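You operate a simulated robot arm through the tools that you are given. There is no shell and no other tool.

You run a simulated robot arm. Do the job below in one go: nothing can be reset, and whatever is moved stays where it is left.

JOB
Tip the two apples on the tipping tray into the tub and let the three in the chute down.
Fine: level the tipping tray and shut the gate again; don't bruise the chute's three.

It is judged by the outcome, as a careful person would: the job done as asked, and still so three seconds after it is handed in. It fails if anything else is knocked over, pushed out of place, dropped, spilled or broken.

ROBOT AND FRAMES
A 6-joint arm with a two-finger parallel gripper, fixed in place. Base frame: the origin is on the floor under the middle of its stand, x ahead of it, y to its left, z up. Lengths are in m, angles in rad, forces in N, time in s.
With the tool pointing down near the work surface it reaches from about 0.46 to 0.88 m from the base axis. Its first joint turns from -2.007 to 2.007 rad. Payload 4.2 kg.
The TCP is the grasp point between the finger pads, 0.023 m short of the fingertips. In the tool frame z runs along the fingers and y along their closing line. Largest opening 0.094 m; finger width 0.038, thickness 0.01; the body of the gripper, 0.054 by 0.096 m, starts 0.039 m behind the TCP.
Orientation is that of the tool frame in the base frame, as a unit quaternion [x, y, z, w]. With the fingers straight down and closing along the base's y, the tool's x points along the base's -x, its y along +y and its z along -z.

CONTROLS
- The arm moves only by the tool drive_tool. Its argument "commands" is a list of rows, each an object (a shift or turn left out is 0, a gripper value left out holds the last) with "rotation": the turn, a rotation vector about the tool's x, y, z in degrees, a list of three; "offset": the shift along the tool's x, y, z in m, a list of three; "gripper": the closure in counts, from 0 (fully open) to 255 (shut). In form: [{"rotation": [rx, ry, rz], "offset": [dx, dy, dz], "gripper": gripper}, ...]. A call has 1 to 20 rows; each row shifts and turns the commanded pose from where the row before left it, along the tool's axes as they then stand. Each row takes 0.2 s and may step no farther than 0.05 m and 0.15 rad from the row before; otherwise, or with a gripper value out of range, the whole call is refused. A pose out of reach is approached as far as the arm can. The call stops where the force on the tool passes 90 N (or 10 N more than at its start, if that is more) or the arm is blocked; 0.2 s more then pass. Each finger travels about 0.108 m/s and halts on what it meets, pressing with about 24 N; the grip force reading is that of the motor and also rises with nothing between the fingers. The clock runs only during rows and for 0.2 s after the last one: add rows that do not move to give the fingers time. The reply holds the time, the measured pose of the TCP, the force on the tool along the base axes, the opening and the grip force, in the units named above and with some noise, with the torque about the TCP (base axes, N m) and any sound that the robot's microphone picked up.
- Cameras (640 x 400 px; columns grow to the right, rows downward): "scene" is fixed at [0.4011, -0.6515, 1.4199]; the picture's right is [0.99, 0.15, 0.00], its down [0.12, -0.84, -0.54] and it looks along [-0.08, 0.53, -0.84] (base axes); focal length 245 px, centre (320, 200). "wrist" rides on the gripper at [0.086, 0.016, -0.075] in the tool frame; the picture's right is [-0.18, 0.98, 0.00], its down [-0.58, -0.11, -0.81] and it looks along [-0.79, -0.15, 0.59] (tool axes); focal length 243 px, centre (320, 200). There is no depth. A picture from a camera that has moved, and an enlarged one, comes with that camera's place and axes in the base frame and with its lens.
- grab_frame(camera): a new picture of that camera. No time passes.
- raise_lower(by): slides the trunk up (or, below 0, down) by that many m; the arm rides with it, the base frame stays. It gives what a move gives, with no picture.
- zoom(camera, box): a new picture of the part [left, top, right, bottom] of that camera's present view, enlarged. No time passes.
- finish_job(): hands the job in; it is judged then, once.

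Places have to be worked out from the pictures, the camera data and where the tool is seen. Open the gripper and draw the arm clear of the work before you hand the job in, unless the task says otherwise.

The tools are called after ">>>" as a command line: name --argument value ..., lists and objects as JSON in quotes. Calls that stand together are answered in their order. drive_tool: Moves the arm, as the interface text tells. Its arguments: {"type":"object","properties":{"commands":{"type":"array"}},"required":["commands"]} The other tools are called the same way: raise_lower (by) moves the trunk up or down; grab_frame (camera) takes a picture; zoom (camera, box) takes an enlarged picture of a part of a camera's view; finish_job () hands the job in.

At the start:

```text
time_s: 0.0
position: [0.2745, -0.4222, 1.1813]
tcp_rot: [0.0, 1.0, 0.0, -0.001]
contact_force: [0.1, -0.1, 0.8]
wrist_torque: [0.0, -0.04, 0.02]
finger_gap: 0.0941
grasp_force: 0.0
trunk travel left (down, up): [-0.725, 0.265]
```

scene: 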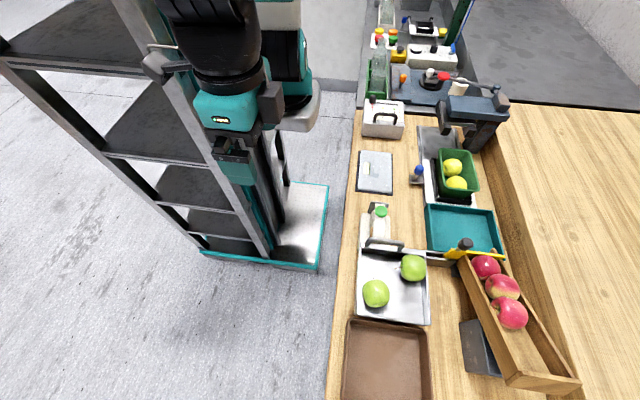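
wrist: 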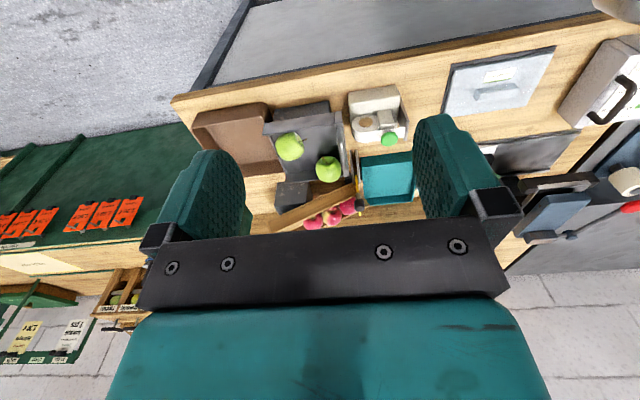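

The scene shows a steel tipping tray with two green apples, a brown tub, a wooden chute with three red apples behind a yellow-handled gate, and a teal tray at the chute's end. I'll zoom in on these before moving.

>>> zoom --camera "scene" --box '[330, 190, 450, 400]'

>>> zoom --camera "scene" --box '[410, 190, 600, 400]'

>>> zoom --camera "wrist" --box '[180, 60, 440, 240]'

>>> zoom --camera "scene" --box '[330, 80, 530, 210]'

```text
1.90 times, centred on (390, 295) of scene
camera zoom: at [0.4011, -0.6515, 1.4199], right [0.99, 0.15, 0.0], down [0.12, -0.84, -0.54], along [-0.08, 0.53, -0.84], focal length 466 px, centre (187, 19)
```

zoom: 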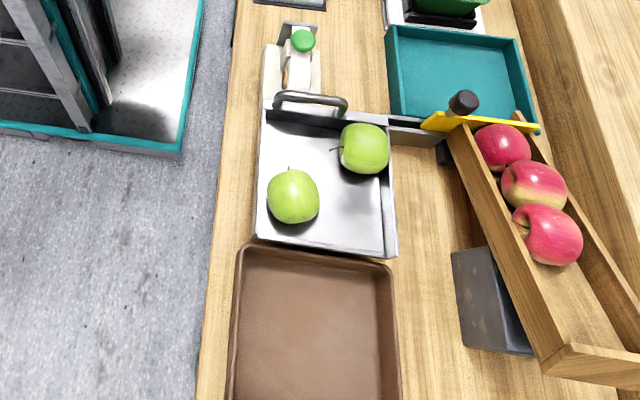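

```text
1.90 times, centred on (505, 295) of scene
camera zoom: at [0.4011, -0.6515, 1.4199], right [0.99, 0.15, 0.0], down [0.12, -0.84, -0.54], along [-0.08, 0.53, -0.84], focal length 466 px, centre (-32, 19)
```

zoom: 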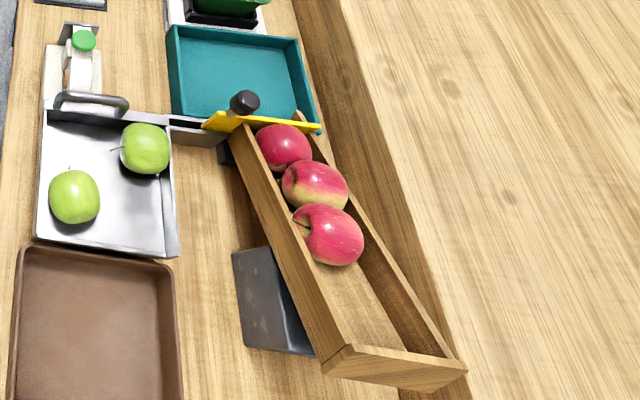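

```text
2.22 times, centred on (310, 150) of wrist
camera zoom: at [0.1864, -0.4055, 1.2555], right [0.18, 0.98, 0.0], down [0.58, -0.11, 0.81], along [0.79, -0.15, -0.59], focal length 539 px, centre (342, 311)
```

zoom: 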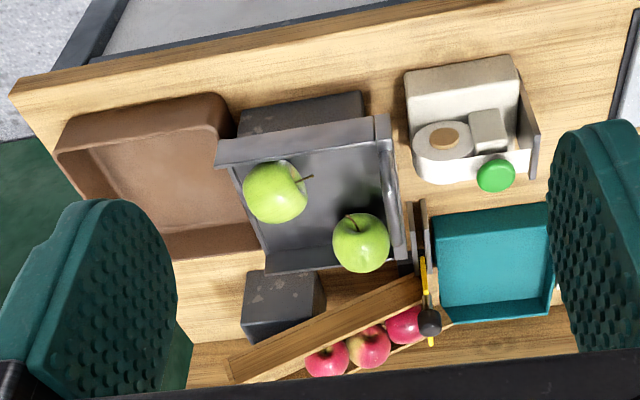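

```text
3.08 times, centred on (430, 145) of scene
camera zoom: at [0.4011, -0.6515, 1.4199], right [0.99, 0.15, 0.0], down [0.12, -0.84, -0.54], along [-0.08, 0.53, -0.84], focal length 753 px, centre (-18, 369)
```

zoom: 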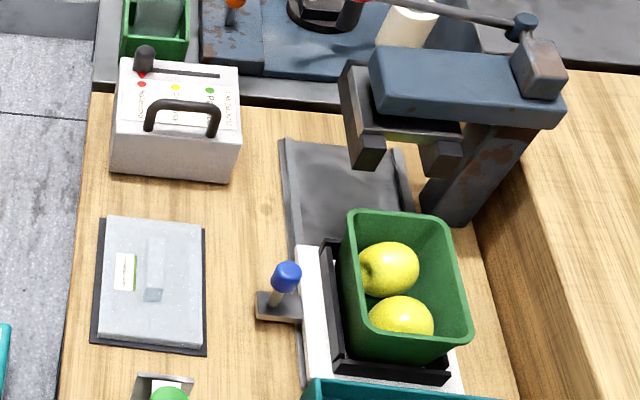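

I need closer views of the gate and the tray's pivot, so I'm enlarging those parts of both cameras before moving.

>>> zoom --camera "scene" --box '[420, 225, 520, 290]'

>>> zoom --camera "scene" --box '[350, 195, 450, 260]'

>>> zoom --camera "wrist" --box '[300, 130, 420, 240]'

>>> zoom --camera "wrist" --box '[250, 90, 370, 200]'

```text
6.15 times, centred on (470, 258) of scene
camera zoom: at [0.4011, -0.6515, 1.4199], right [0.99, 0.15, 0.0], down [0.12, -0.84, -0.54], along [-0.08, 0.53, -0.84], focal length 1506 px, centre (-603, -154)
```

zoom: 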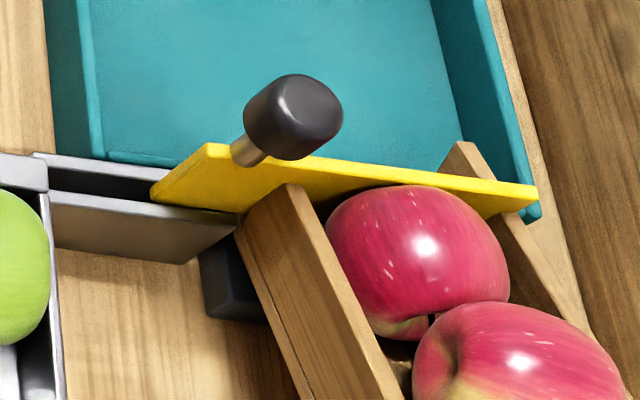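

```text
6.15 times, centred on (400, 228) of scene
camera zoom: at [0.4011, -0.6515, 1.4199], right [0.99, 0.15, 0.0], down [0.12, -0.84, -0.54], along [-0.08, 0.53, -0.84], focal length 1506 px, centre (-172, 31)
```

zoom: 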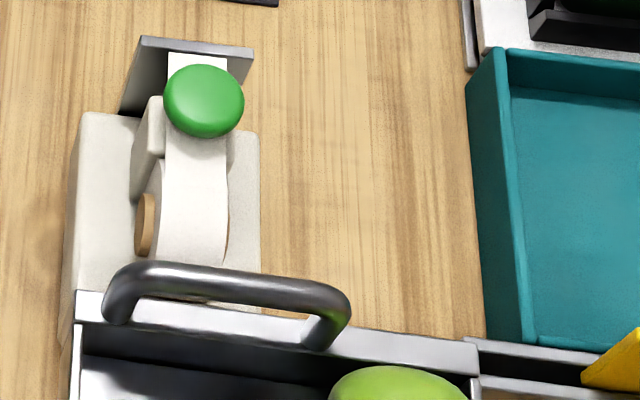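

```text
3.64 times, centred on (360, 185) of wrist
camera zoom: at [0.1864, -0.4055, 1.2555], right [0.18, 0.98, 0.0], down [0.58, -0.11, 0.81], along [0.79, -0.15, -0.59], focal length 882 px, centre (174, 254)
```

zoom: 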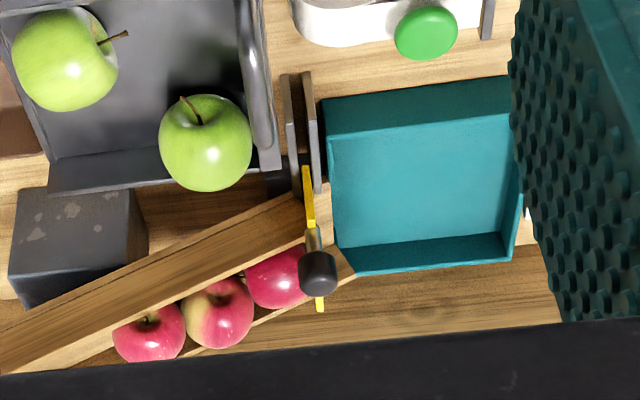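

```text
3.64 times, centred on (310, 145) of wrist
camera zoom: at [0.1864, -0.4055, 1.2555], right [0.18, 0.98, 0.0], down [0.58, -0.11, 0.81], along [0.79, -0.15, -0.59], focal length 882 px, centre (356, 400)
```

zoom: 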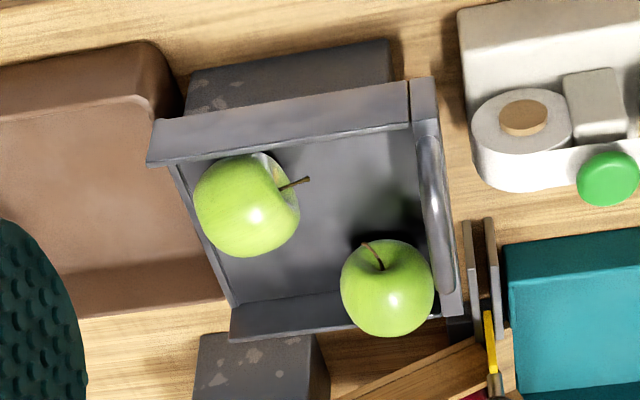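

The gate is a yellow plate with an upright black knob at roughly (0.68,-0.40,0.92). It looks set to slide toward -x into a grey channel. The tray's bar handle is at about x 0.475–0.545, y -0.42, z 0.91. I'll bring the wrist camera closer to check this, staying above everything.

>>> drive_tool --commands '[{"offset": [-0.02, 0, 0.03]}, {"offset": [-0.02, 0, 0.03]}, {"offset": [-0.02, 0, 0.03]}, {"offset": [-0.02, 0, 0.03]}]'

>>> grab_frame --camera "wrist"

```text
time_s: 1.0
position: [0.3546, -0.4219, 1.0613]
tcp_rot: [0.0, 1.0, -0.001, 0.0]
contact_force: [-0.2, 0.1, 1.4]
wrist_torque: [0.0, 0.0, 0.0]
finger_gap: 0.0941
grasp_force: 0.1
trunk travel left (down, up): [-0.725, 0.265]
```

```text
taken
camera wrist: at [0.2666, -0.4068, 1.1356], right [0.18, 0.98, 0.0], down [0.58, -0.11, 0.81], along [0.79, -0.15, -0.59], focal length 243 px, centre (320, 200)
```

wrist: 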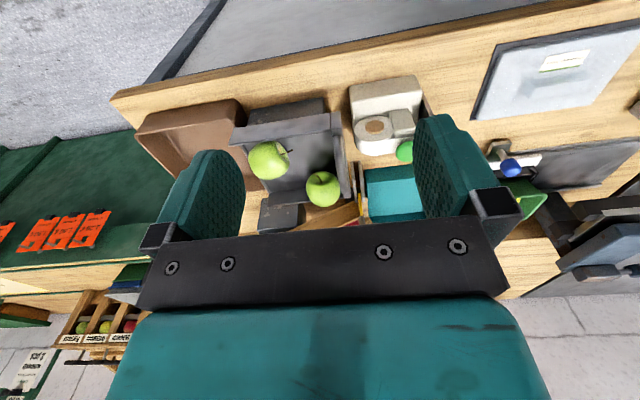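

The open fingers frame the view, so I'll enlarge the part between them.

>>> zoom --camera "wrist" --box '[230, 80, 430, 240]'

>>> zoom --camera "wrist" --box '[320, 90, 430, 240]'

```text
2.50 times, centred on (330, 160) of wrist
camera zoom: at [0.2666, -0.4068, 1.1356], right [0.18, 0.98, 0.0], down [0.58, -0.11, 0.81], along [0.79, -0.15, -0.59], focal length 606 px, centre (295, 300)
```

zoom: 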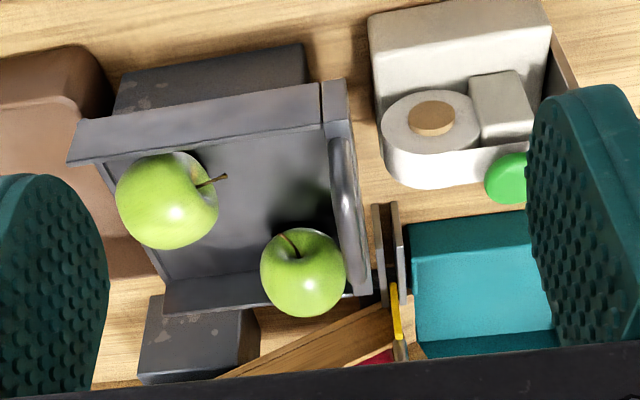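

```text
2.67 times, centred on (375, 165) of wrist
camera zoom: at [0.2666, -0.4068, 1.1356], right [0.18, 0.98, 0.0], down [0.58, -0.11, 0.81], along [0.79, -0.15, -0.59], focal length 647 px, centre (173, 293)
```

zoom: 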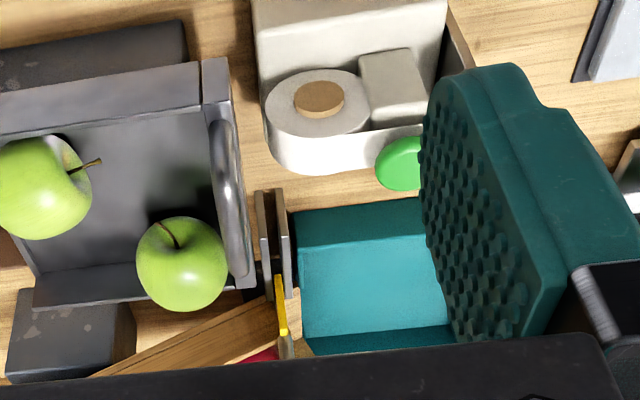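

The view from above hides how the tray is pivoted and how the gate is held. I'll lower the tool in front of the bench and pitch it so the camera looks at the tray nearly side-on.

>>> drive_tool --commands '[{"offset": [0, 0, 0.04]}, {"offset": [0, 0, 0.04]}, {"rotation": [0, -8, 0]}, {"rotation": [0, -8, 0]}, {"rotation": [0, -8, 0]}]'

>>> grab_frame --camera "wrist"

>>> grab_frame --camera "scene"

```text
time_s: 2.2
position: [0.3555, -0.421, 0.9819]
tcp_rot: [-0.001, 0.978, 0.0, 0.209]
contact_force: [0.0, 0.1, 0.2]
wrist_torque: [0.0, 0.01, -0.02]
finger_gap: 0.0941
grasp_force: 0.0
trunk travel left (down, up): [-0.725, 0.265]
```

```text
taken
camera wrist: at [0.2448, -0.4049, 1.0142], right [0.17, 0.98, 0.07], down [0.2, -0.11, 0.97], along [0.97, -0.15, -0.22], focal length 243 px, centre (320, 200)
```

wrist: 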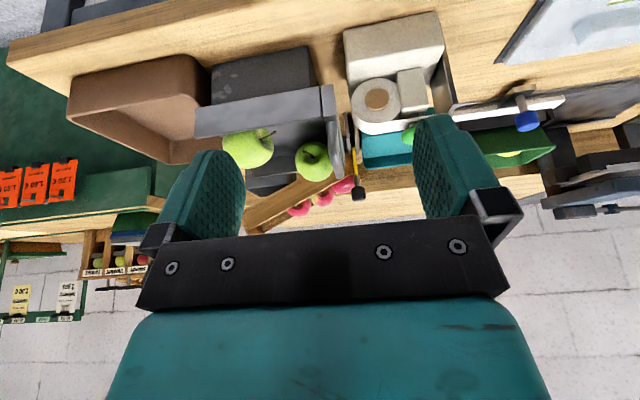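

```text
taken
```

scene: 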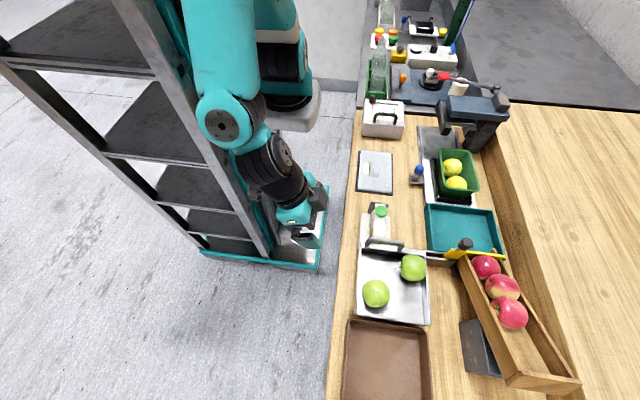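

Now the view is nearly side-on (upside down in the frame). I'll enlarge the tray, pedestal and gate.

>>> zoom --camera "wrist" --box '[180, 30, 360, 210]'

>>> zoom --camera "wrist" --box '[290, 90, 430, 230]'

```text
2.22 times, centred on (270, 120) of wrist
camera zoom: at [0.2448, -0.4049, 1.0142], right [0.17, 0.98, 0.07], down [0.2, -0.11, 0.97], along [0.97, -0.15, -0.22], focal length 539 px, centre (431, 378)
```

zoom: 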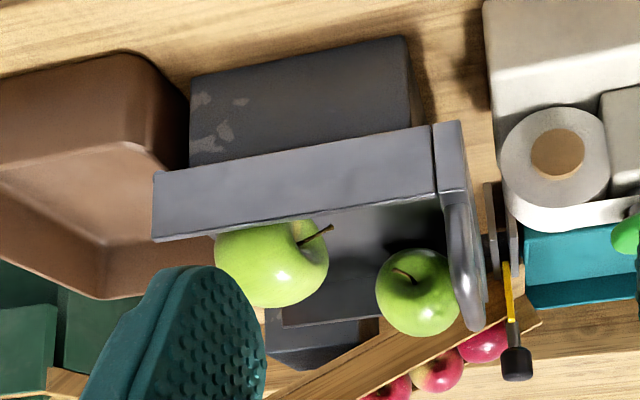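

```text
2.86 times, centred on (360, 160) of wrist
camera zoom: at [0.2448, -0.4049, 1.0142], right [0.17, 0.98, 0.07], down [0.2, -0.11, 0.97], along [0.97, -0.15, -0.22], focal length 693 px, centre (206, 314)
```

zoom: 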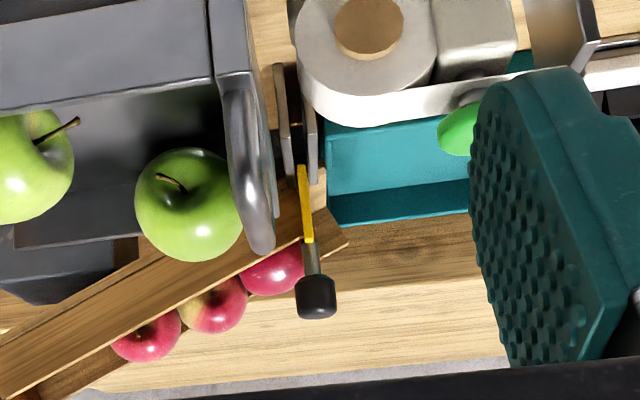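

The tray is open toward the tub, sits on a pedestal and overhangs the tub, so it should hinge near the -y edge. The gate sits between two guide plates that run toward -x. I'll level the tool again, rise, and go forward for a downward look at the gate and handle.

>>> drive_tool --commands '[{"rotation": [0, 8, 0]}, {"rotation": [0, 8, 0]}, {"rotation": [0, 8, 0]}, {"offset": [0, 0, -0.045]}, {"offset": [0, 0, -0.045]}, {"offset": [-0.045, 0, 0]}, {"offset": [-0.045, 0, 0]}, {"offset": [-0.045, 0, 0]}, {"offset": [-0.045, 0, 0]}, {}]'

>>> grab_frame --camera "wrist"

>>> zoom --camera "wrist" --box '[240, 90, 420, 240]'

```text
time_s: 4.4
position: [0.5372, -0.4204, 1.0756]
tcp_rot: [0.0, 1.0, 0.0, -0.001]
contact_force: [-0.1, 0.5, 0.8]
wrist_torque: [-0.04, 0.0, 0.01]
finger_gap: 0.0941
grasp_force: 0.2
trunk travel left (down, up): [-0.725, 0.265]
```

```text
taken
camera wrist: at [0.4482, -0.4042, 1.1484], right [0.18, 0.98, 0.0], down [0.58, -0.11, 0.81], along [0.79, -0.15, -0.59], focal length 243 px, centre (320, 200)
```

wrist: 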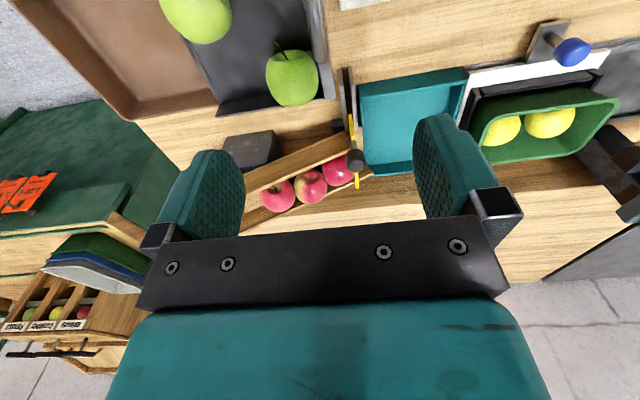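

```text
2.67 times, centred on (330, 165) of wrist
camera zoom: at [0.4482, -0.4042, 1.1484], right [0.18, 0.98, 0.0], down [0.58, -0.11, 0.81], along [0.79, -0.15, -0.59], focal length 647 px, centre (293, 293)
```

zoom: 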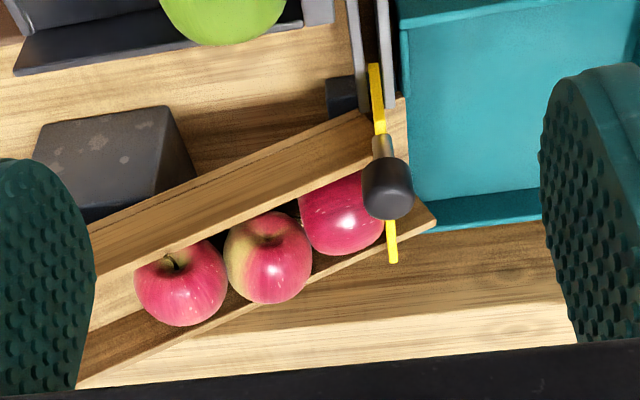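

The picture fits a gate plane at y≈-0.40 and a knob at about (0.68,-0.40,0.92). I'll zoom in further on the gate channel, the knob and the handle to pin down their dimensions.

>>> zoom --camera "wrist" --box '[325, 60, 385, 100]'

>>> zoom --camera "wrist" --box '[325, 100, 395, 200]'

>>> zoom --camera "wrist" --box '[200, 0, 360, 120]'

>>> zoom --camera "scene" --box '[430, 230, 480, 270]'

```text
10.00 times, centred on (355, 80) of wrist
camera zoom: at [0.4482, -0.4042, 1.1484], right [0.18, 0.98, 0.0], down [0.58, -0.11, 0.81], along [0.79, -0.15, -0.59], focal length 2426 px, centre (-30, 1400)
```

zoom: 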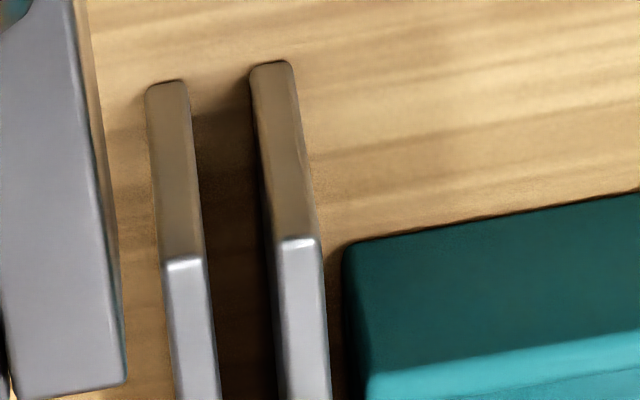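

```text
4.00 times, centred on (360, 150) of wrist
camera zoom: at [0.4482, -0.4042, 1.1484], right [0.18, 0.98, 0.0], down [0.58, -0.11, 0.81], along [0.79, -0.15, -0.59], focal length 970 px, centre (160, 400)
```

zoom: 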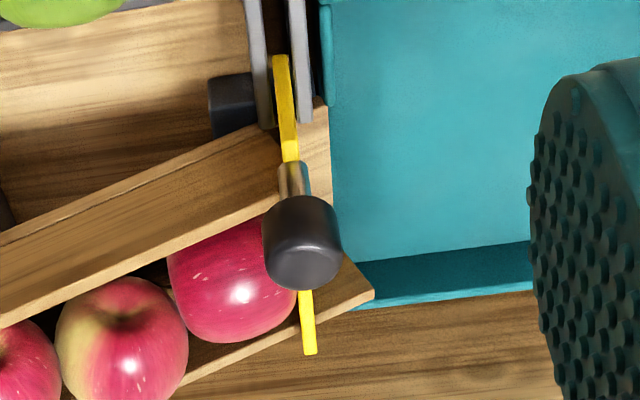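

```text
3.33 times, centred on (280, 60) of wrist
camera zoom: at [0.4482, -0.4042, 1.1484], right [0.18, 0.98, 0.0], down [0.58, -0.11, 0.81], along [0.79, -0.15, -0.59], focal length 809 px, centre (453, 667)
```

zoom: 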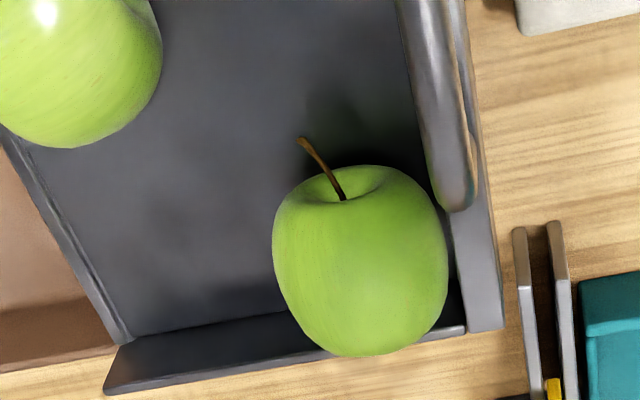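

```text
10.00 times, centred on (455, 250) of scene
camera zoom: at [0.4011, -0.6515, 1.4199], right [0.99, 0.15, 0.0], down [0.12, -0.84, -0.54], along [-0.08, 0.53, -0.84], focal length 2447 px, centre (-1030, -300)
```

zoom: 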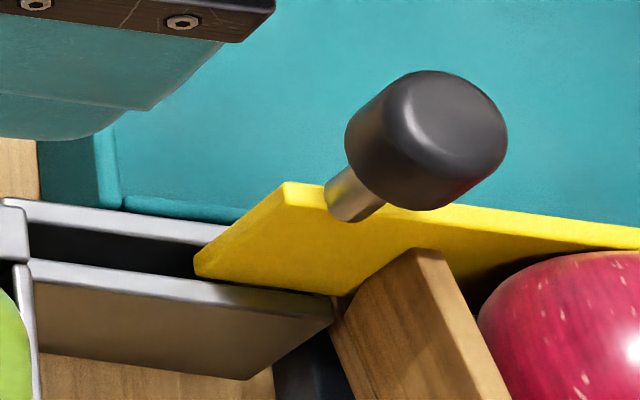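

Triangulating the two views gives these positions:
- **Handle bar:** along x from about 0.475 to 0.555, at y≈-0.423, z≈0.926, above the wall top at z≈0.887.
- **Apple near the back wall:** x 0.55–0.61, so there is room to grip at x≈0.51.

I'll go above the handle with the fingers half closed and check alignment.

>>> drive_tool --commands '[{"offset": [0.026, -0.0026, 0], "gripper": 115}, {"offset": [0, 0, 0.035]}, {"offset": [0, 0, 0.035]}, {"offset": [0, 0, 0.025]}, {}]'

>>> grab_frame --camera "wrist"

>>> zoom --camera "scene" --box '[340, 180, 460, 280]'

```text
time_s: 5.6
position: [0.5086, -0.4229, 0.9754]
tcp_rot: [-0.001, 1.0, 0.001, -0.001]
contact_force: [0.1, 0.1, -0.5]
wrist_torque: [0.01, 0.01, 0.0]
finger_gap: 0.0515
grasp_force: 0.0
trunk travel left (down, up): [-0.725, 0.265]
```

```text
taken
camera wrist: at [0.4204, -0.4075, 1.0501], right [0.18, 0.98, 0.0], down [0.58, -0.11, 0.81], along [0.79, -0.15, -0.59], focal length 243 px, centre (320, 200)
```

wrist: 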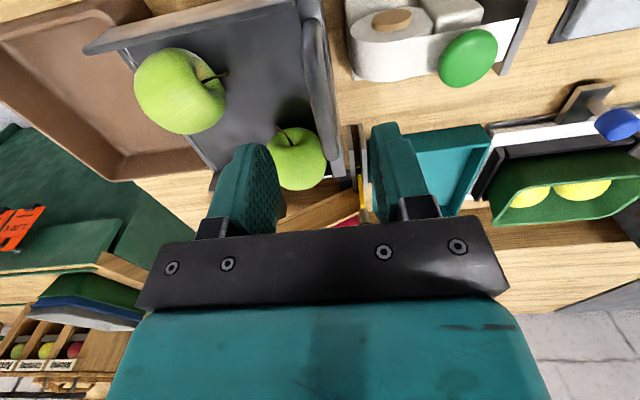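

```text
4.00 times, centred on (400, 230) of scene
camera zoom: at [0.4011, -0.6515, 1.4199], right [0.99, 0.15, 0.0], down [0.12, -0.84, -0.54], along [-0.08, 0.53, -0.84], focal length 979 px, centre (0, 80)
```

zoom: 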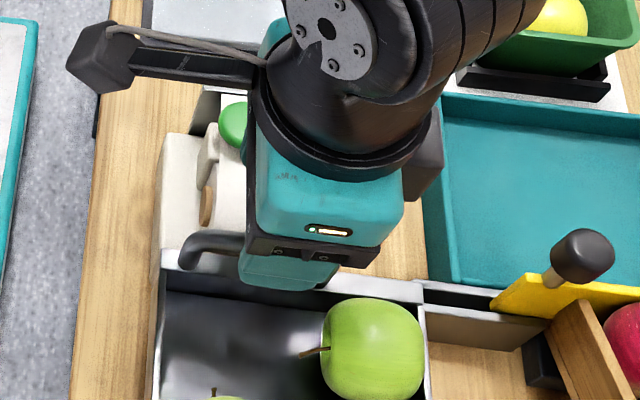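

The fingers straddle the bar from this view. I'll enlarge it to measure any y offset before descending.

>>> zoom --camera "wrist" --box '[260, 10, 400, 180]'

```text
2.35 times, centred on (330, 95) of wrist
camera zoom: at [0.4204, -0.4075, 1.0501], right [0.18, 0.98, 0.0], down [0.58, -0.11, 0.81], along [0.79, -0.15, -0.59], focal length 571 px, centre (296, 447)
```

zoom: 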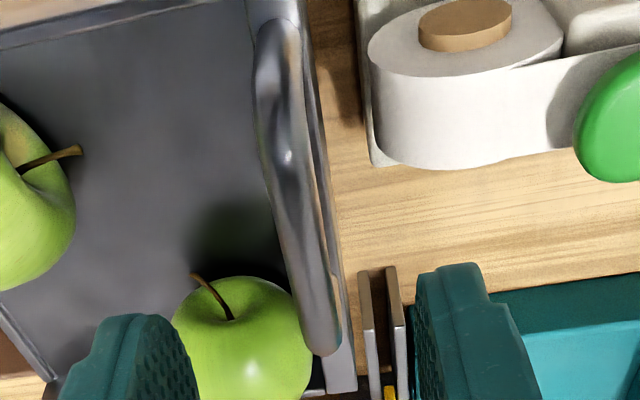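

Re-triangulating puts the bar at y≈-0.4215, z≈0.92, so the tool is within about 1.5 mm of it. I'll descend to z≈0.922 (tips just above the wall top), then close on the bar.

>>> drive_tool --commands '[{"offset": [0, 0.001, 0.02]}, {"offset": [0, 0, 0.02]}, {"offset": [0, 0, 0.013]}, {}]'

>>> zoom --camera "wrist" --box '[230, 10, 430, 240]'

>>> zoom --camera "scene" --box '[340, 200, 460, 280]'

```text
time_s: 6.6
position: [0.5081, -0.4213, 0.9229]
tcp_rot: [-0.001, 1.0, 0.0, 0.0]
contact_force: [-0.1, 0.3, 0.0]
wrist_torque: [0.0, -0.01, -0.01]
finger_gap: 0.0516
grasp_force: 0.1
trunk travel left (down, up): [-0.725, 0.265]
```

```text
1.74 times, centred on (330, 125) of wrist
camera zoom: at [0.4205, -0.4065, 0.9967], right [0.18, 0.98, 0.0], down [0.58, -0.11, 0.81], along [0.79, -0.15, -0.59], focal length 422 px, centre (303, 330)
```

zoom: 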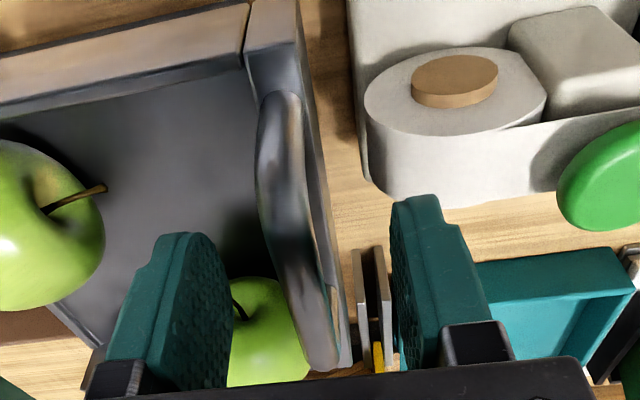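

```text
5.00 times, centred on (400, 240) of scene
camera zoom: at [0.4011, -0.6515, 1.4199], right [0.99, 0.15, 0.0], down [0.12, -0.84, -0.54], along [-0.08, 0.53, -0.84], focal length 1223 px, centre (-80, 0)
```

zoom: 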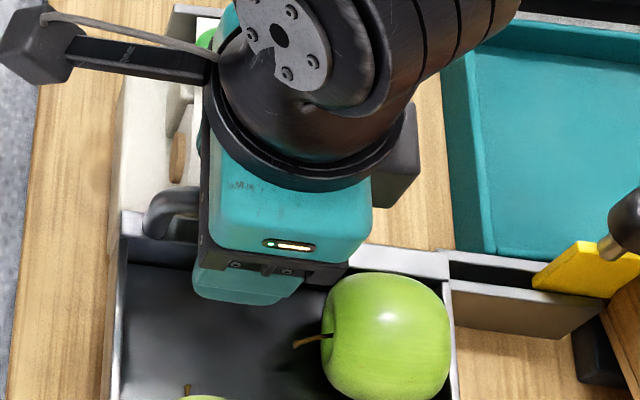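

The TCP falls right on the bar in the picture. I'm closing the gripper on it.

>>> drive_tool --commands '[{"gripper": 255}, {}, {}]'

>>> zoom --camera "wrist" --box '[230, 10, 430, 240]'

```text
time_s: 7.4
position: [0.5087, -0.4207, 0.9227]
tcp_rot: [-0.001, 1.0, 0.0, 0.0]
contact_force: [-0.5, 4.1, 0.1]
wrist_torque: [0.09, -0.24, -0.15]
finger_gap: 0.0113
grasp_force: 44.9
trunk travel left (down, up): [-0.725, 0.265]
```

```text
1.74 times, centred on (330, 125) of wrist
camera zoom: at [0.4205, -0.4061, 0.9968], right [0.18, 0.98, 0.0], down [0.58, -0.11, 0.81], along [0.79, -0.15, -0.59], focal length 422 px, centre (303, 330)
```

zoom: 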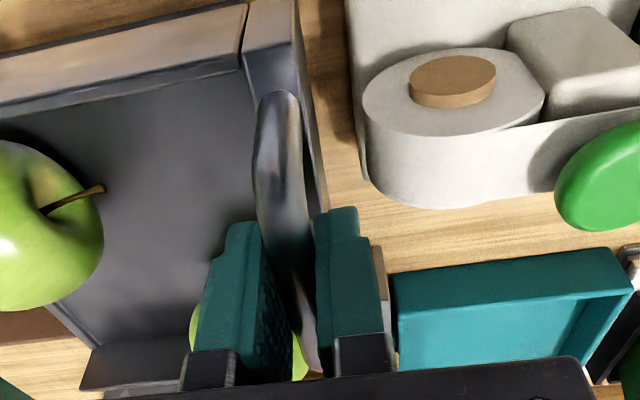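

Gripped: the gap is 11 mm and the handle is centred. I'll tip a small amount along an arc about an assumed hinge at y≈-0.56, z≈0.85, and read the forces to check that guess.

>>> drive_tool --commands '[{"rotation": [-2, 0, 0], "offset": [0, -0.0026, -0.0049]}, {"rotation": [-2, 0, 0], "offset": [0, -0.0026, -0.0049]}, {}]'

>>> zoom --camera "wrist" --box '[130, 0, 430, 200]'

>>> zoom --camera "scene" --box '[320, 200, 480, 340]'

```text
time_s: 8.2
position: [0.5088, -0.4266, 0.9322]
tcp_rot: [-0.001, 0.999, 0.035, 0.0]
contact_force: [5.3, 6.0, 1.9]
wrist_torque: [0.06, 0.6, -0.17]
finger_gap: 0.0117
grasp_force: 45.2
trunk travel left (down, up): [-0.725, 0.265]
```

```text
2.00 times, centred on (280, 100) of wrist
camera zoom: at [0.4205, -0.4168, 1.0078], right [0.18, 0.98, 0.07], down [0.58, -0.16, 0.8], along [0.79, -0.11, -0.6], focal length 485 px, centre (400, 400)
```

zoom: 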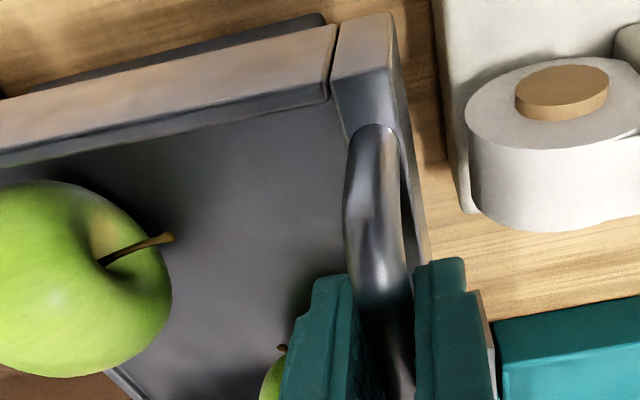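

```text
2.86 times, centred on (400, 270) of scene
camera zoom: at [0.4011, -0.6515, 1.4199], right [0.99, 0.15, 0.0], down [0.12, -0.84, -0.54], along [-0.08, 0.53, -0.84], focal length 699 px, centre (91, 0)
```

zoom: 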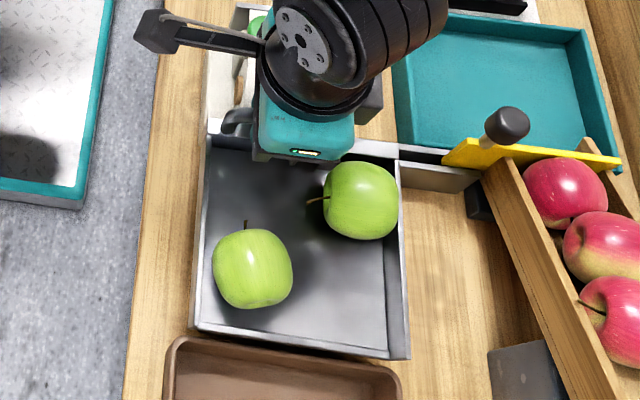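

Forces are small (about 6 N). I can't yet tell by eye how much the tray has tilted, so I'll continue a few degrees and check again.

>>> drive_tool --commands '[{"rotation": [-2, 0, 0], "offset": [0, -0.0026, -0.0049]}, {"rotation": [-2, 0, 0], "offset": [0, -0.0026, -0.0049]}, {}]'

>>> zoom --camera "wrist" --box '[130, 0, 430, 200]'

>>> zoom --camera "scene" --box '[320, 200, 480, 340]'

```text
time_s: 9.0
position: [0.5089, -0.4343, 0.942]
tcp_rot: [0.0, 0.998, 0.07, 0.0]
contact_force: [6.7, 6.8, 3.1]
wrist_torque: [0.09, 0.29, -0.11]
finger_gap: 0.0116
grasp_force: 44.9
trunk travel left (down, up): [-0.725, 0.265]
```

```text
2.00 times, centred on (280, 100) of wrist
camera zoom: at [0.4205, -0.4286, 1.0186], right [0.18, 0.97, 0.14], down [0.58, -0.22, 0.78], along [0.79, -0.06, -0.61], focal length 485 px, centre (400, 400)
```

zoom: 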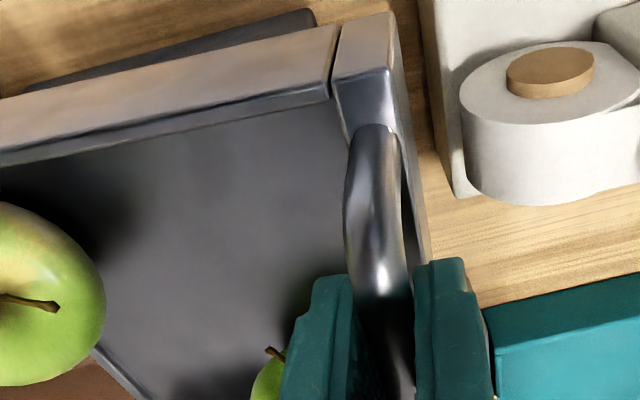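

```text
2.86 times, centred on (400, 270) of scene
camera zoom: at [0.4011, -0.6515, 1.4199], right [0.99, 0.15, 0.0], down [0.12, -0.84, -0.54], along [-0.08, 0.53, -0.84], focal length 699 px, centre (91, 0)
```

zoom: 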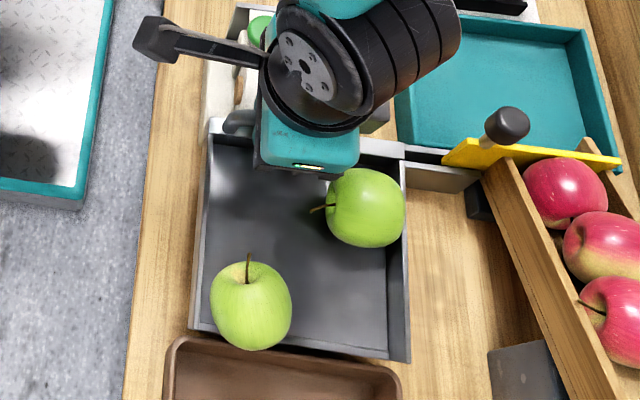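

The tray is tipping about its lip and the first apple has started rolling toward the tub. Forces stay under 10 N, so I'll keep tipping gently with a slightly corrected hinge estimate.

>>> drive_tool --commands '[{"rotation": [-3, 0, 0], "offset": [0, -0.0044, -0.0073]}, {"rotation": [-3, 0, 0], "offset": [0, -0.0044, -0.0073]}, {"rotation": [-3, 0, 0], "offset": [0, -0.0044, -0.0073]}, {}]'

>>> zoom --camera "scene" --box '[320, 200, 480, 400]'

>>> grab_frame --camera "wrist"

```text
time_s: 10.0
position: [0.5088, -0.45, 0.963]
tcp_rot: [-0.002, 0.989, 0.148, 0.0]
contact_force: [12.8, 23.0, 18.3]
wrist_torque: [0.26, 0.89, -0.18]
finger_gap: 0.0115
grasp_force: 44.9
trunk travel left (down, up): [-0.725, 0.265]
```

```text
2.00 times, centred on (400, 300) of scene
camera zoom: at [0.4011, -0.6515, 1.4199], right [0.99, 0.15, 0.0], down [0.12, -0.84, -0.54], along [-0.08, 0.53, -0.84], focal length 489 px, centre (160, 0)
```

zoom: 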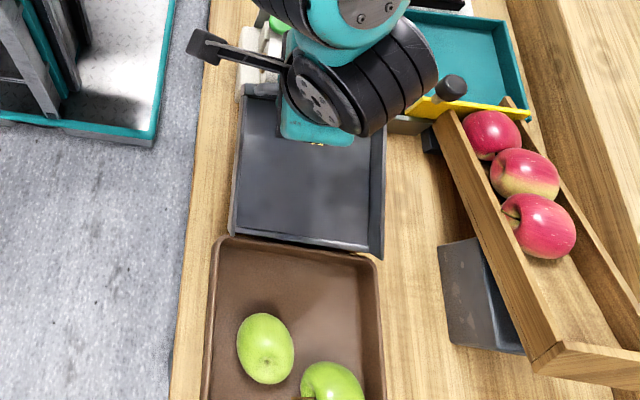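

```text
taken
camera wrist: at [0.4204, -0.4569, 1.0378], right [0.18, 0.94, 0.29], down [0.58, -0.34, 0.74], along [0.79, 0.03, -0.61], focal length 243 px, centre (320, 200)
```

wrist: 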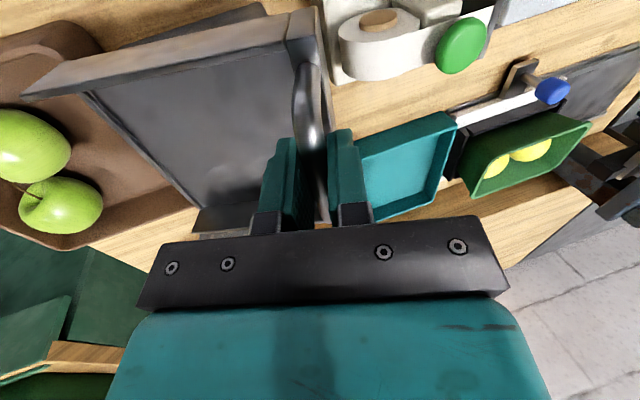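

Both green apples are in the tub at about 17° of tilt, so the tray can go back. I'll reverse the same commands slowly to bring it level.

>>> drive_tool --commands '[{"rotation": [3, 0, 0], "offset": [0, 0.004, 0.0075]}, {"rotation": [3, 0, 0], "offset": [0, 0.004, 0.0075]}, {"rotation": [3, 0, 0], "offset": [0, 0.004, 0.0075]}, {"rotation": [2, 0, 0], "offset": [0, 0.0024, 0.005]}, {"rotation": [2, 0, 0], "offset": [0, 0.0024, 0.005]}, {}]'

>>> zoom --camera "wrist" --box '[130, 0, 430, 200]'

```text
time_s: 11.4
position: [0.5075, -0.428, 0.9327]
tcp_rot: [-0.001, 0.999, 0.035, 0.0]
contact_force: [9.4, 7.6, 3.6]
wrist_torque: [0.1, -1.37, -0.1]
finger_gap: 0.0114
grasp_force: 45.0
trunk travel left (down, up): [-0.725, 0.265]
```

```text
2.00 times, centred on (280, 100) of wrist
camera zoom: at [0.4202, -0.4171, 1.0083], right [0.18, 0.98, 0.07], down [0.58, -0.16, 0.8], along [0.79, -0.11, -0.6], focal length 485 px, centre (400, 400)
```

zoom: 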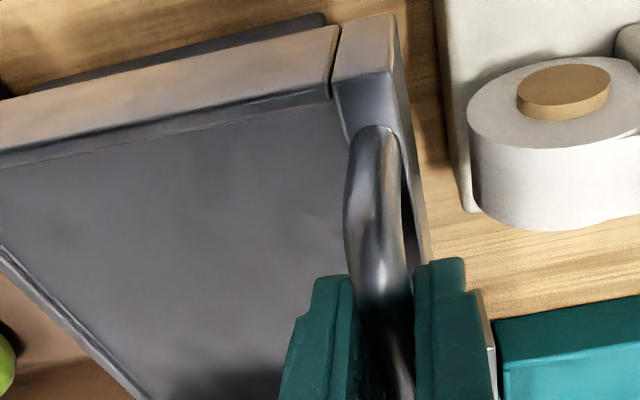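

The tray is tracking back at about 4° left with low forces. I'm bringing it the rest of the way.

>>> drive_tool --commands '[{"rotation": [2, 0, 0], "offset": [0, 0.0024, 0.005]}, {"rotation": [2, 0, 0], "offset": [0, 0.0024, 0.005]}, {}, {}]'

>>> zoom --camera "wrist" --box '[230, 10, 430, 240]'

>>> zoom --camera "scene" --box '[320, 200, 480, 400]'

```text
time_s: 12.4
position: [0.5077, -0.4234, 0.9224]
tcp_rot: [-0.001, 1.0, 0.0, 0.0]
contact_force: [7.4, 11.1, 3.5]
wrist_torque: [0.05, -0.6, -0.05]
finger_gap: 0.0116
grasp_force: 45.4
trunk travel left (down, up): [-0.725, 0.265]
```

```text
1.74 times, centred on (330, 125) of wrist
camera zoom: at [0.4203, -0.4062, 0.9968], right [0.18, 0.98, 0.0], down [0.58, -0.11, 0.81], along [0.79, -0.15, -0.59], focal length 422 px, centre (303, 330)
```

zoom: 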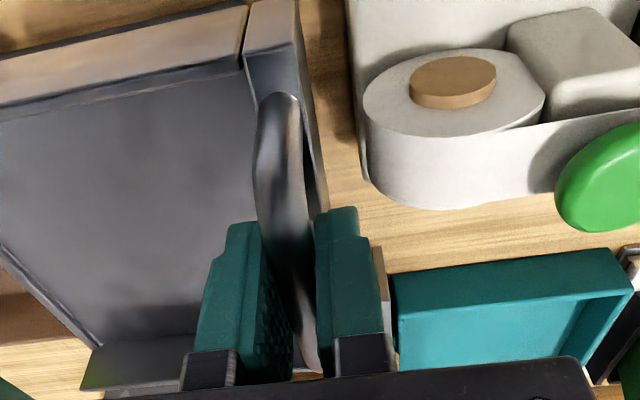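

```text
2.00 times, centred on (400, 300) of scene
camera zoom: at [0.4011, -0.6515, 1.4199], right [0.99, 0.15, 0.0], down [0.12, -0.84, -0.54], along [-0.08, 0.53, -0.84], focal length 489 px, centre (160, 0)
```

zoom: 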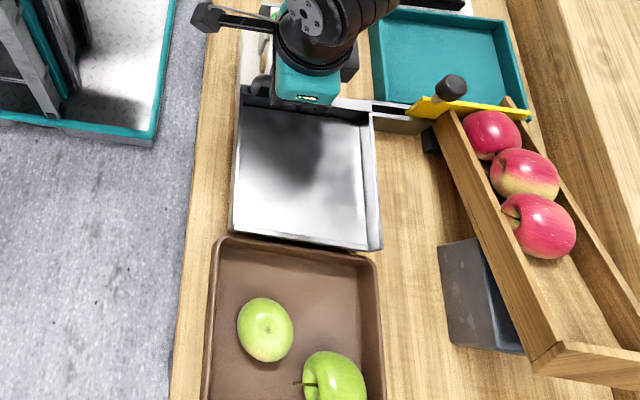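

The view matches the one taken before tipping almost to the pixel, so the tray appears level. I'll open the fingers, rise straight up, and check that it stays.

>>> drive_tool --commands '[{"gripper": 115}, {}, {}]'

>>> zoom --camera "wrist" --box '[230, 10, 430, 240]'

```text
time_s: 13.2
position: [0.5076, -0.4224, 0.9224]
tcp_rot: [0.0, 1.0, 0.0, 0.0]
contact_force: [0.9, 0.3, 1.1]
wrist_torque: [0.0, -0.03, 0.02]
finger_gap: 0.0517
grasp_force: 0.1
trunk travel left (down, up): [-0.725, 0.265]
```

```text
1.74 times, centred on (330, 125) of wrist
camera zoom: at [0.4201, -0.407, 0.9969], right [0.18, 0.98, 0.0], down [0.58, -0.11, 0.81], along [0.79, -0.15, -0.59], focal length 422 px, centre (303, 330)
```

zoom: 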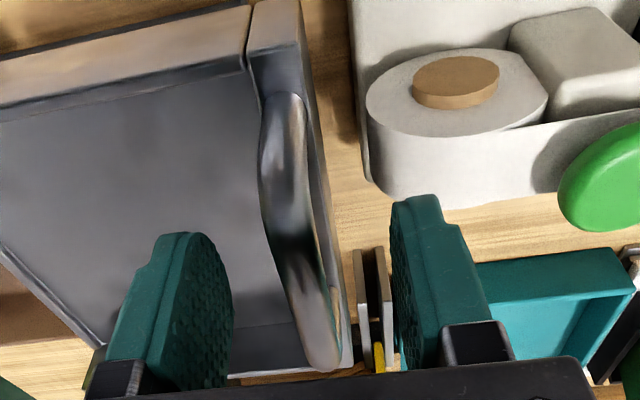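

The tray stayed put when released. I'll rise to the same pose as an earlier picture and compare the handle's position to detect any residual tilt.

>>> drive_tool --commands '[{"offset": [-0.0008, -0.0007, -0.02]}, {"offset": [0, 0, -0.02]}, {"offset": [0, 0, -0.013]}, {}]'

>>> zoom --camera "wrist" --box '[260, 10, 400, 180]'

>>> grab_frame --camera "wrist"

```text
time_s: 14.2
position: [0.5087, -0.4233, 0.9761]
tcp_rot: [0.0, 1.0, 0.001, 0.0]
contact_force: [-0.1, 0.0, 0.2]
wrist_torque: [0.02, 0.02, -0.02]
finger_gap: 0.0516
grasp_force: 0.1
trunk travel left (down, up): [-0.725, 0.265]
```

```text
2.35 times, centred on (330, 95) of wrist
camera zoom: at [0.4206, -0.4073, 1.0497], right [0.18, 0.98, 0.0], down [0.58, -0.11, 0.81], along [0.79, -0.15, -0.59], focal length 571 px, centre (296, 447)
```

zoom: 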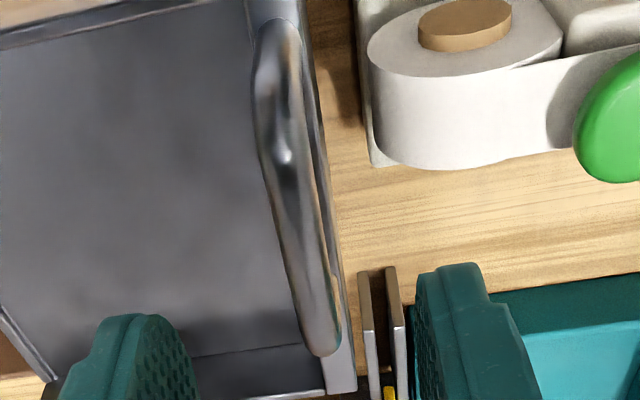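

```text
taken
camera wrist: at [0.4206, -0.4073, 1.0497], right [0.18, 0.98, 0.0], down [0.58, -0.11, 0.81], along [0.79, -0.15, -0.59], focal length 243 px, centre (320, 200)
```

wrist: 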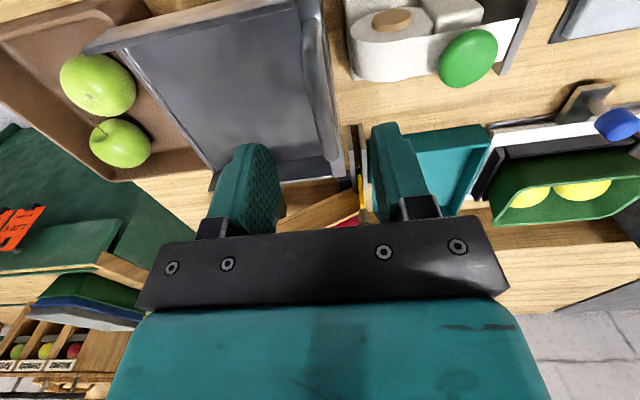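

The handle and lip line up with the pre-tip picture, so the tray is level and stays. Next is the gate knob at about (0.683,-0.400,0.92): I'll rise, move above it, and look before descending.

>>> drive_tool --commands '[{"offset": [0, 0, -0.035]}, {"offset": [-0.045, 0.006, 0]}, {"offset": [-0.045, 0.006, 0]}, {"offset": [-0.045, 0.006, 0]}, {"offset": [-0.039, 0.005, 0]}, {}]'

>>> grab_frame --camera "wrist"

>>> grab_frame --camera "scene"

```text
time_s: 15.6
position: [0.6834, -0.3983, 1.0112]
tcp_rot: [0.0, 1.0, 0.001, 0.0]
contact_force: [-0.4, 0.4, -0.1]
wrist_torque: [-0.01, 0.04, 0.03]
finger_gap: 0.0512
grasp_force: 0.0
trunk travel left (down, up): [-0.725, 0.265]
```

```text
taken
camera wrist: at [0.5951, -0.3823, 1.0853], right [0.18, 0.98, 0.0], down [0.58, -0.11, 0.81], along [0.79, -0.15, -0.59], focal length 243 px, centre (320, 200)
```

wrist: 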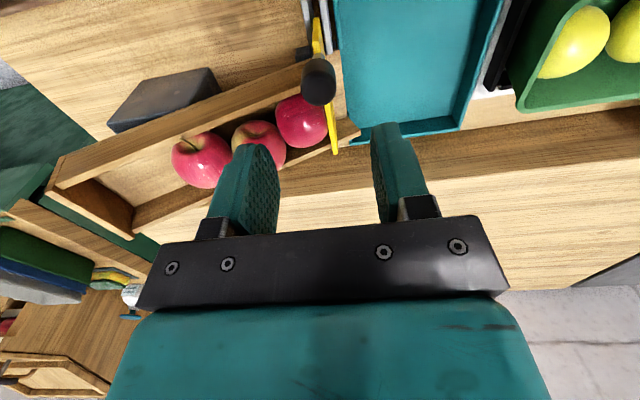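

```text
taken
```

scene: 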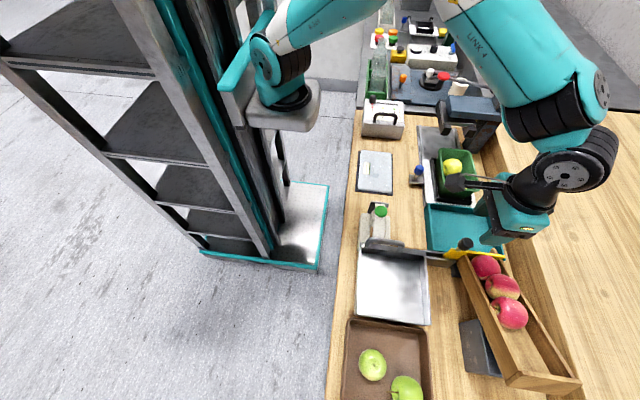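

The knob is in view below the fingers. I'm zooming to refine its position.

>>> zoom --camera "wrist" --box '[280, 10, 380, 170]'

>>> zoom --camera "scene" --box '[430, 180, 560, 300]'

```text
2.50 times, centred on (330, 90) of wrist
camera zoom: at [0.5951, -0.3823, 1.0853], right [0.18, 0.98, 0.0], down [0.58, -0.11, 0.81], along [0.79, -0.15, -0.59], focal length 606 px, centre (295, 475)
```

zoom: 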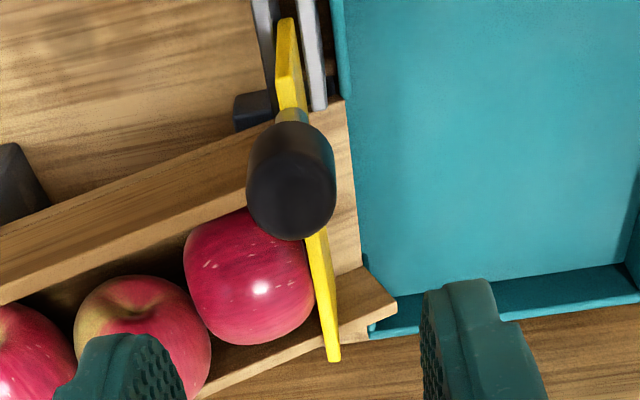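

```text
3.33 times, centred on (495, 240) of scene
camera zoom: at [0.4011, -0.6515, 1.4199], right [0.99, 0.15, 0.0], down [0.12, -0.84, -0.54], along [-0.08, 0.53, -0.84], focal length 816 px, centre (-263, 67)
```

zoom: 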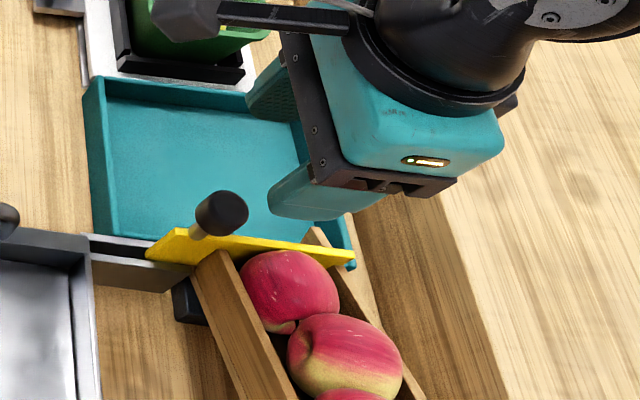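

The knob refines to about (0.681,-0.3985), top z≈0.935, which is right under the TCP. I'll descend to z≈0.926 with the fingers on either side of it.

>>> drive_tool --commands '[{"offset": [0.002, 0, 0.03]}, {"offset": [0, 0, 0.03]}, {"offset": [0, 0, 0.025]}, {}]'

>>> zoom --camera "wrist" --box '[220, 0, 420, 230]'

>>> zoom --camera "scene" --box '[430, 190, 560, 300]'

```text
time_s: 16.6
position: [0.682, -0.3984, 0.9262]
tcp_rot: [0.001, 1.0, 0.0, 0.0]
contact_force: [-0.6, -0.7, -0.2]
wrist_torque: [-0.01, -0.02, 0.0]
finger_gap: 0.0515
grasp_force: 0.0
trunk travel left (down, up): [-0.725, 0.265]
```

```text
1.74 times, centred on (320, 115) of wrist
camera zoom: at [0.5943, -0.3833, 0.9999], right [0.18, 0.98, 0.0], down [0.58, -0.11, 0.81], along [0.79, -0.15, -0.59], focal length 422 px, centre (320, 348)
```

zoom: 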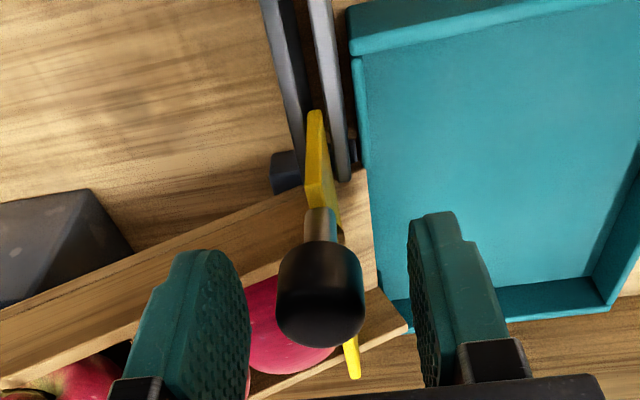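

```text
3.64 times, centred on (495, 245) of scene
camera zoom: at [0.4011, -0.6515, 1.4199], right [0.99, 0.15, 0.0], down [0.12, -0.84, -0.54], along [-0.08, 0.53, -0.84], focal length 890 px, centre (-316, 36)
```

zoom: 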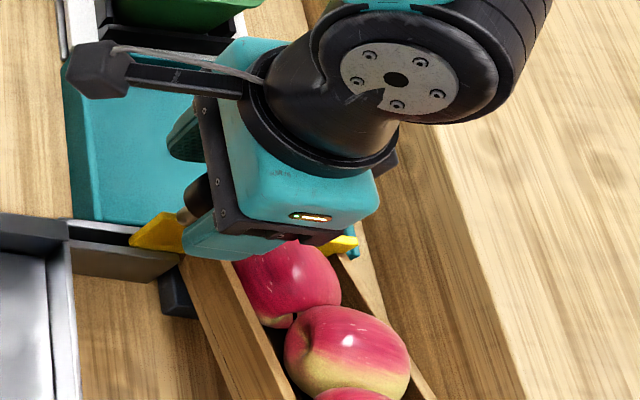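

The knob is centred between the fingers. I'm closing on it.

>>> drive_tool --commands '[{"gripper": 255}, {}, {}]'

>>> zoom --camera "wrist" --box '[220, 0, 420, 230]'

```text
time_s: 17.4
position: [0.6815, -0.3997, 0.9263]
tcp_rot: [0.0, 1.0, 0.0, -0.001]
contact_force: [0.0, -4.7, -3.0]
wrist_torque: [-0.12, -0.19, 0.0]
finger_gap: 0.0248
grasp_force: 45.4
trunk travel left (down, up): [-0.725, 0.265]
```

```text
1.74 times, centred on (320, 115) of wrist
camera zoom: at [0.5941, -0.3838, 0.9999], right [0.18, 0.98, 0.0], down [0.58, -0.11, 0.81], along [0.79, -0.15, -0.59], focal length 422 px, centre (320, 348)
```

zoom: 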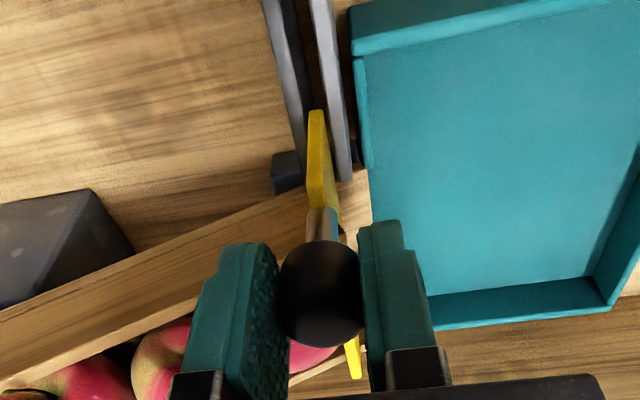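

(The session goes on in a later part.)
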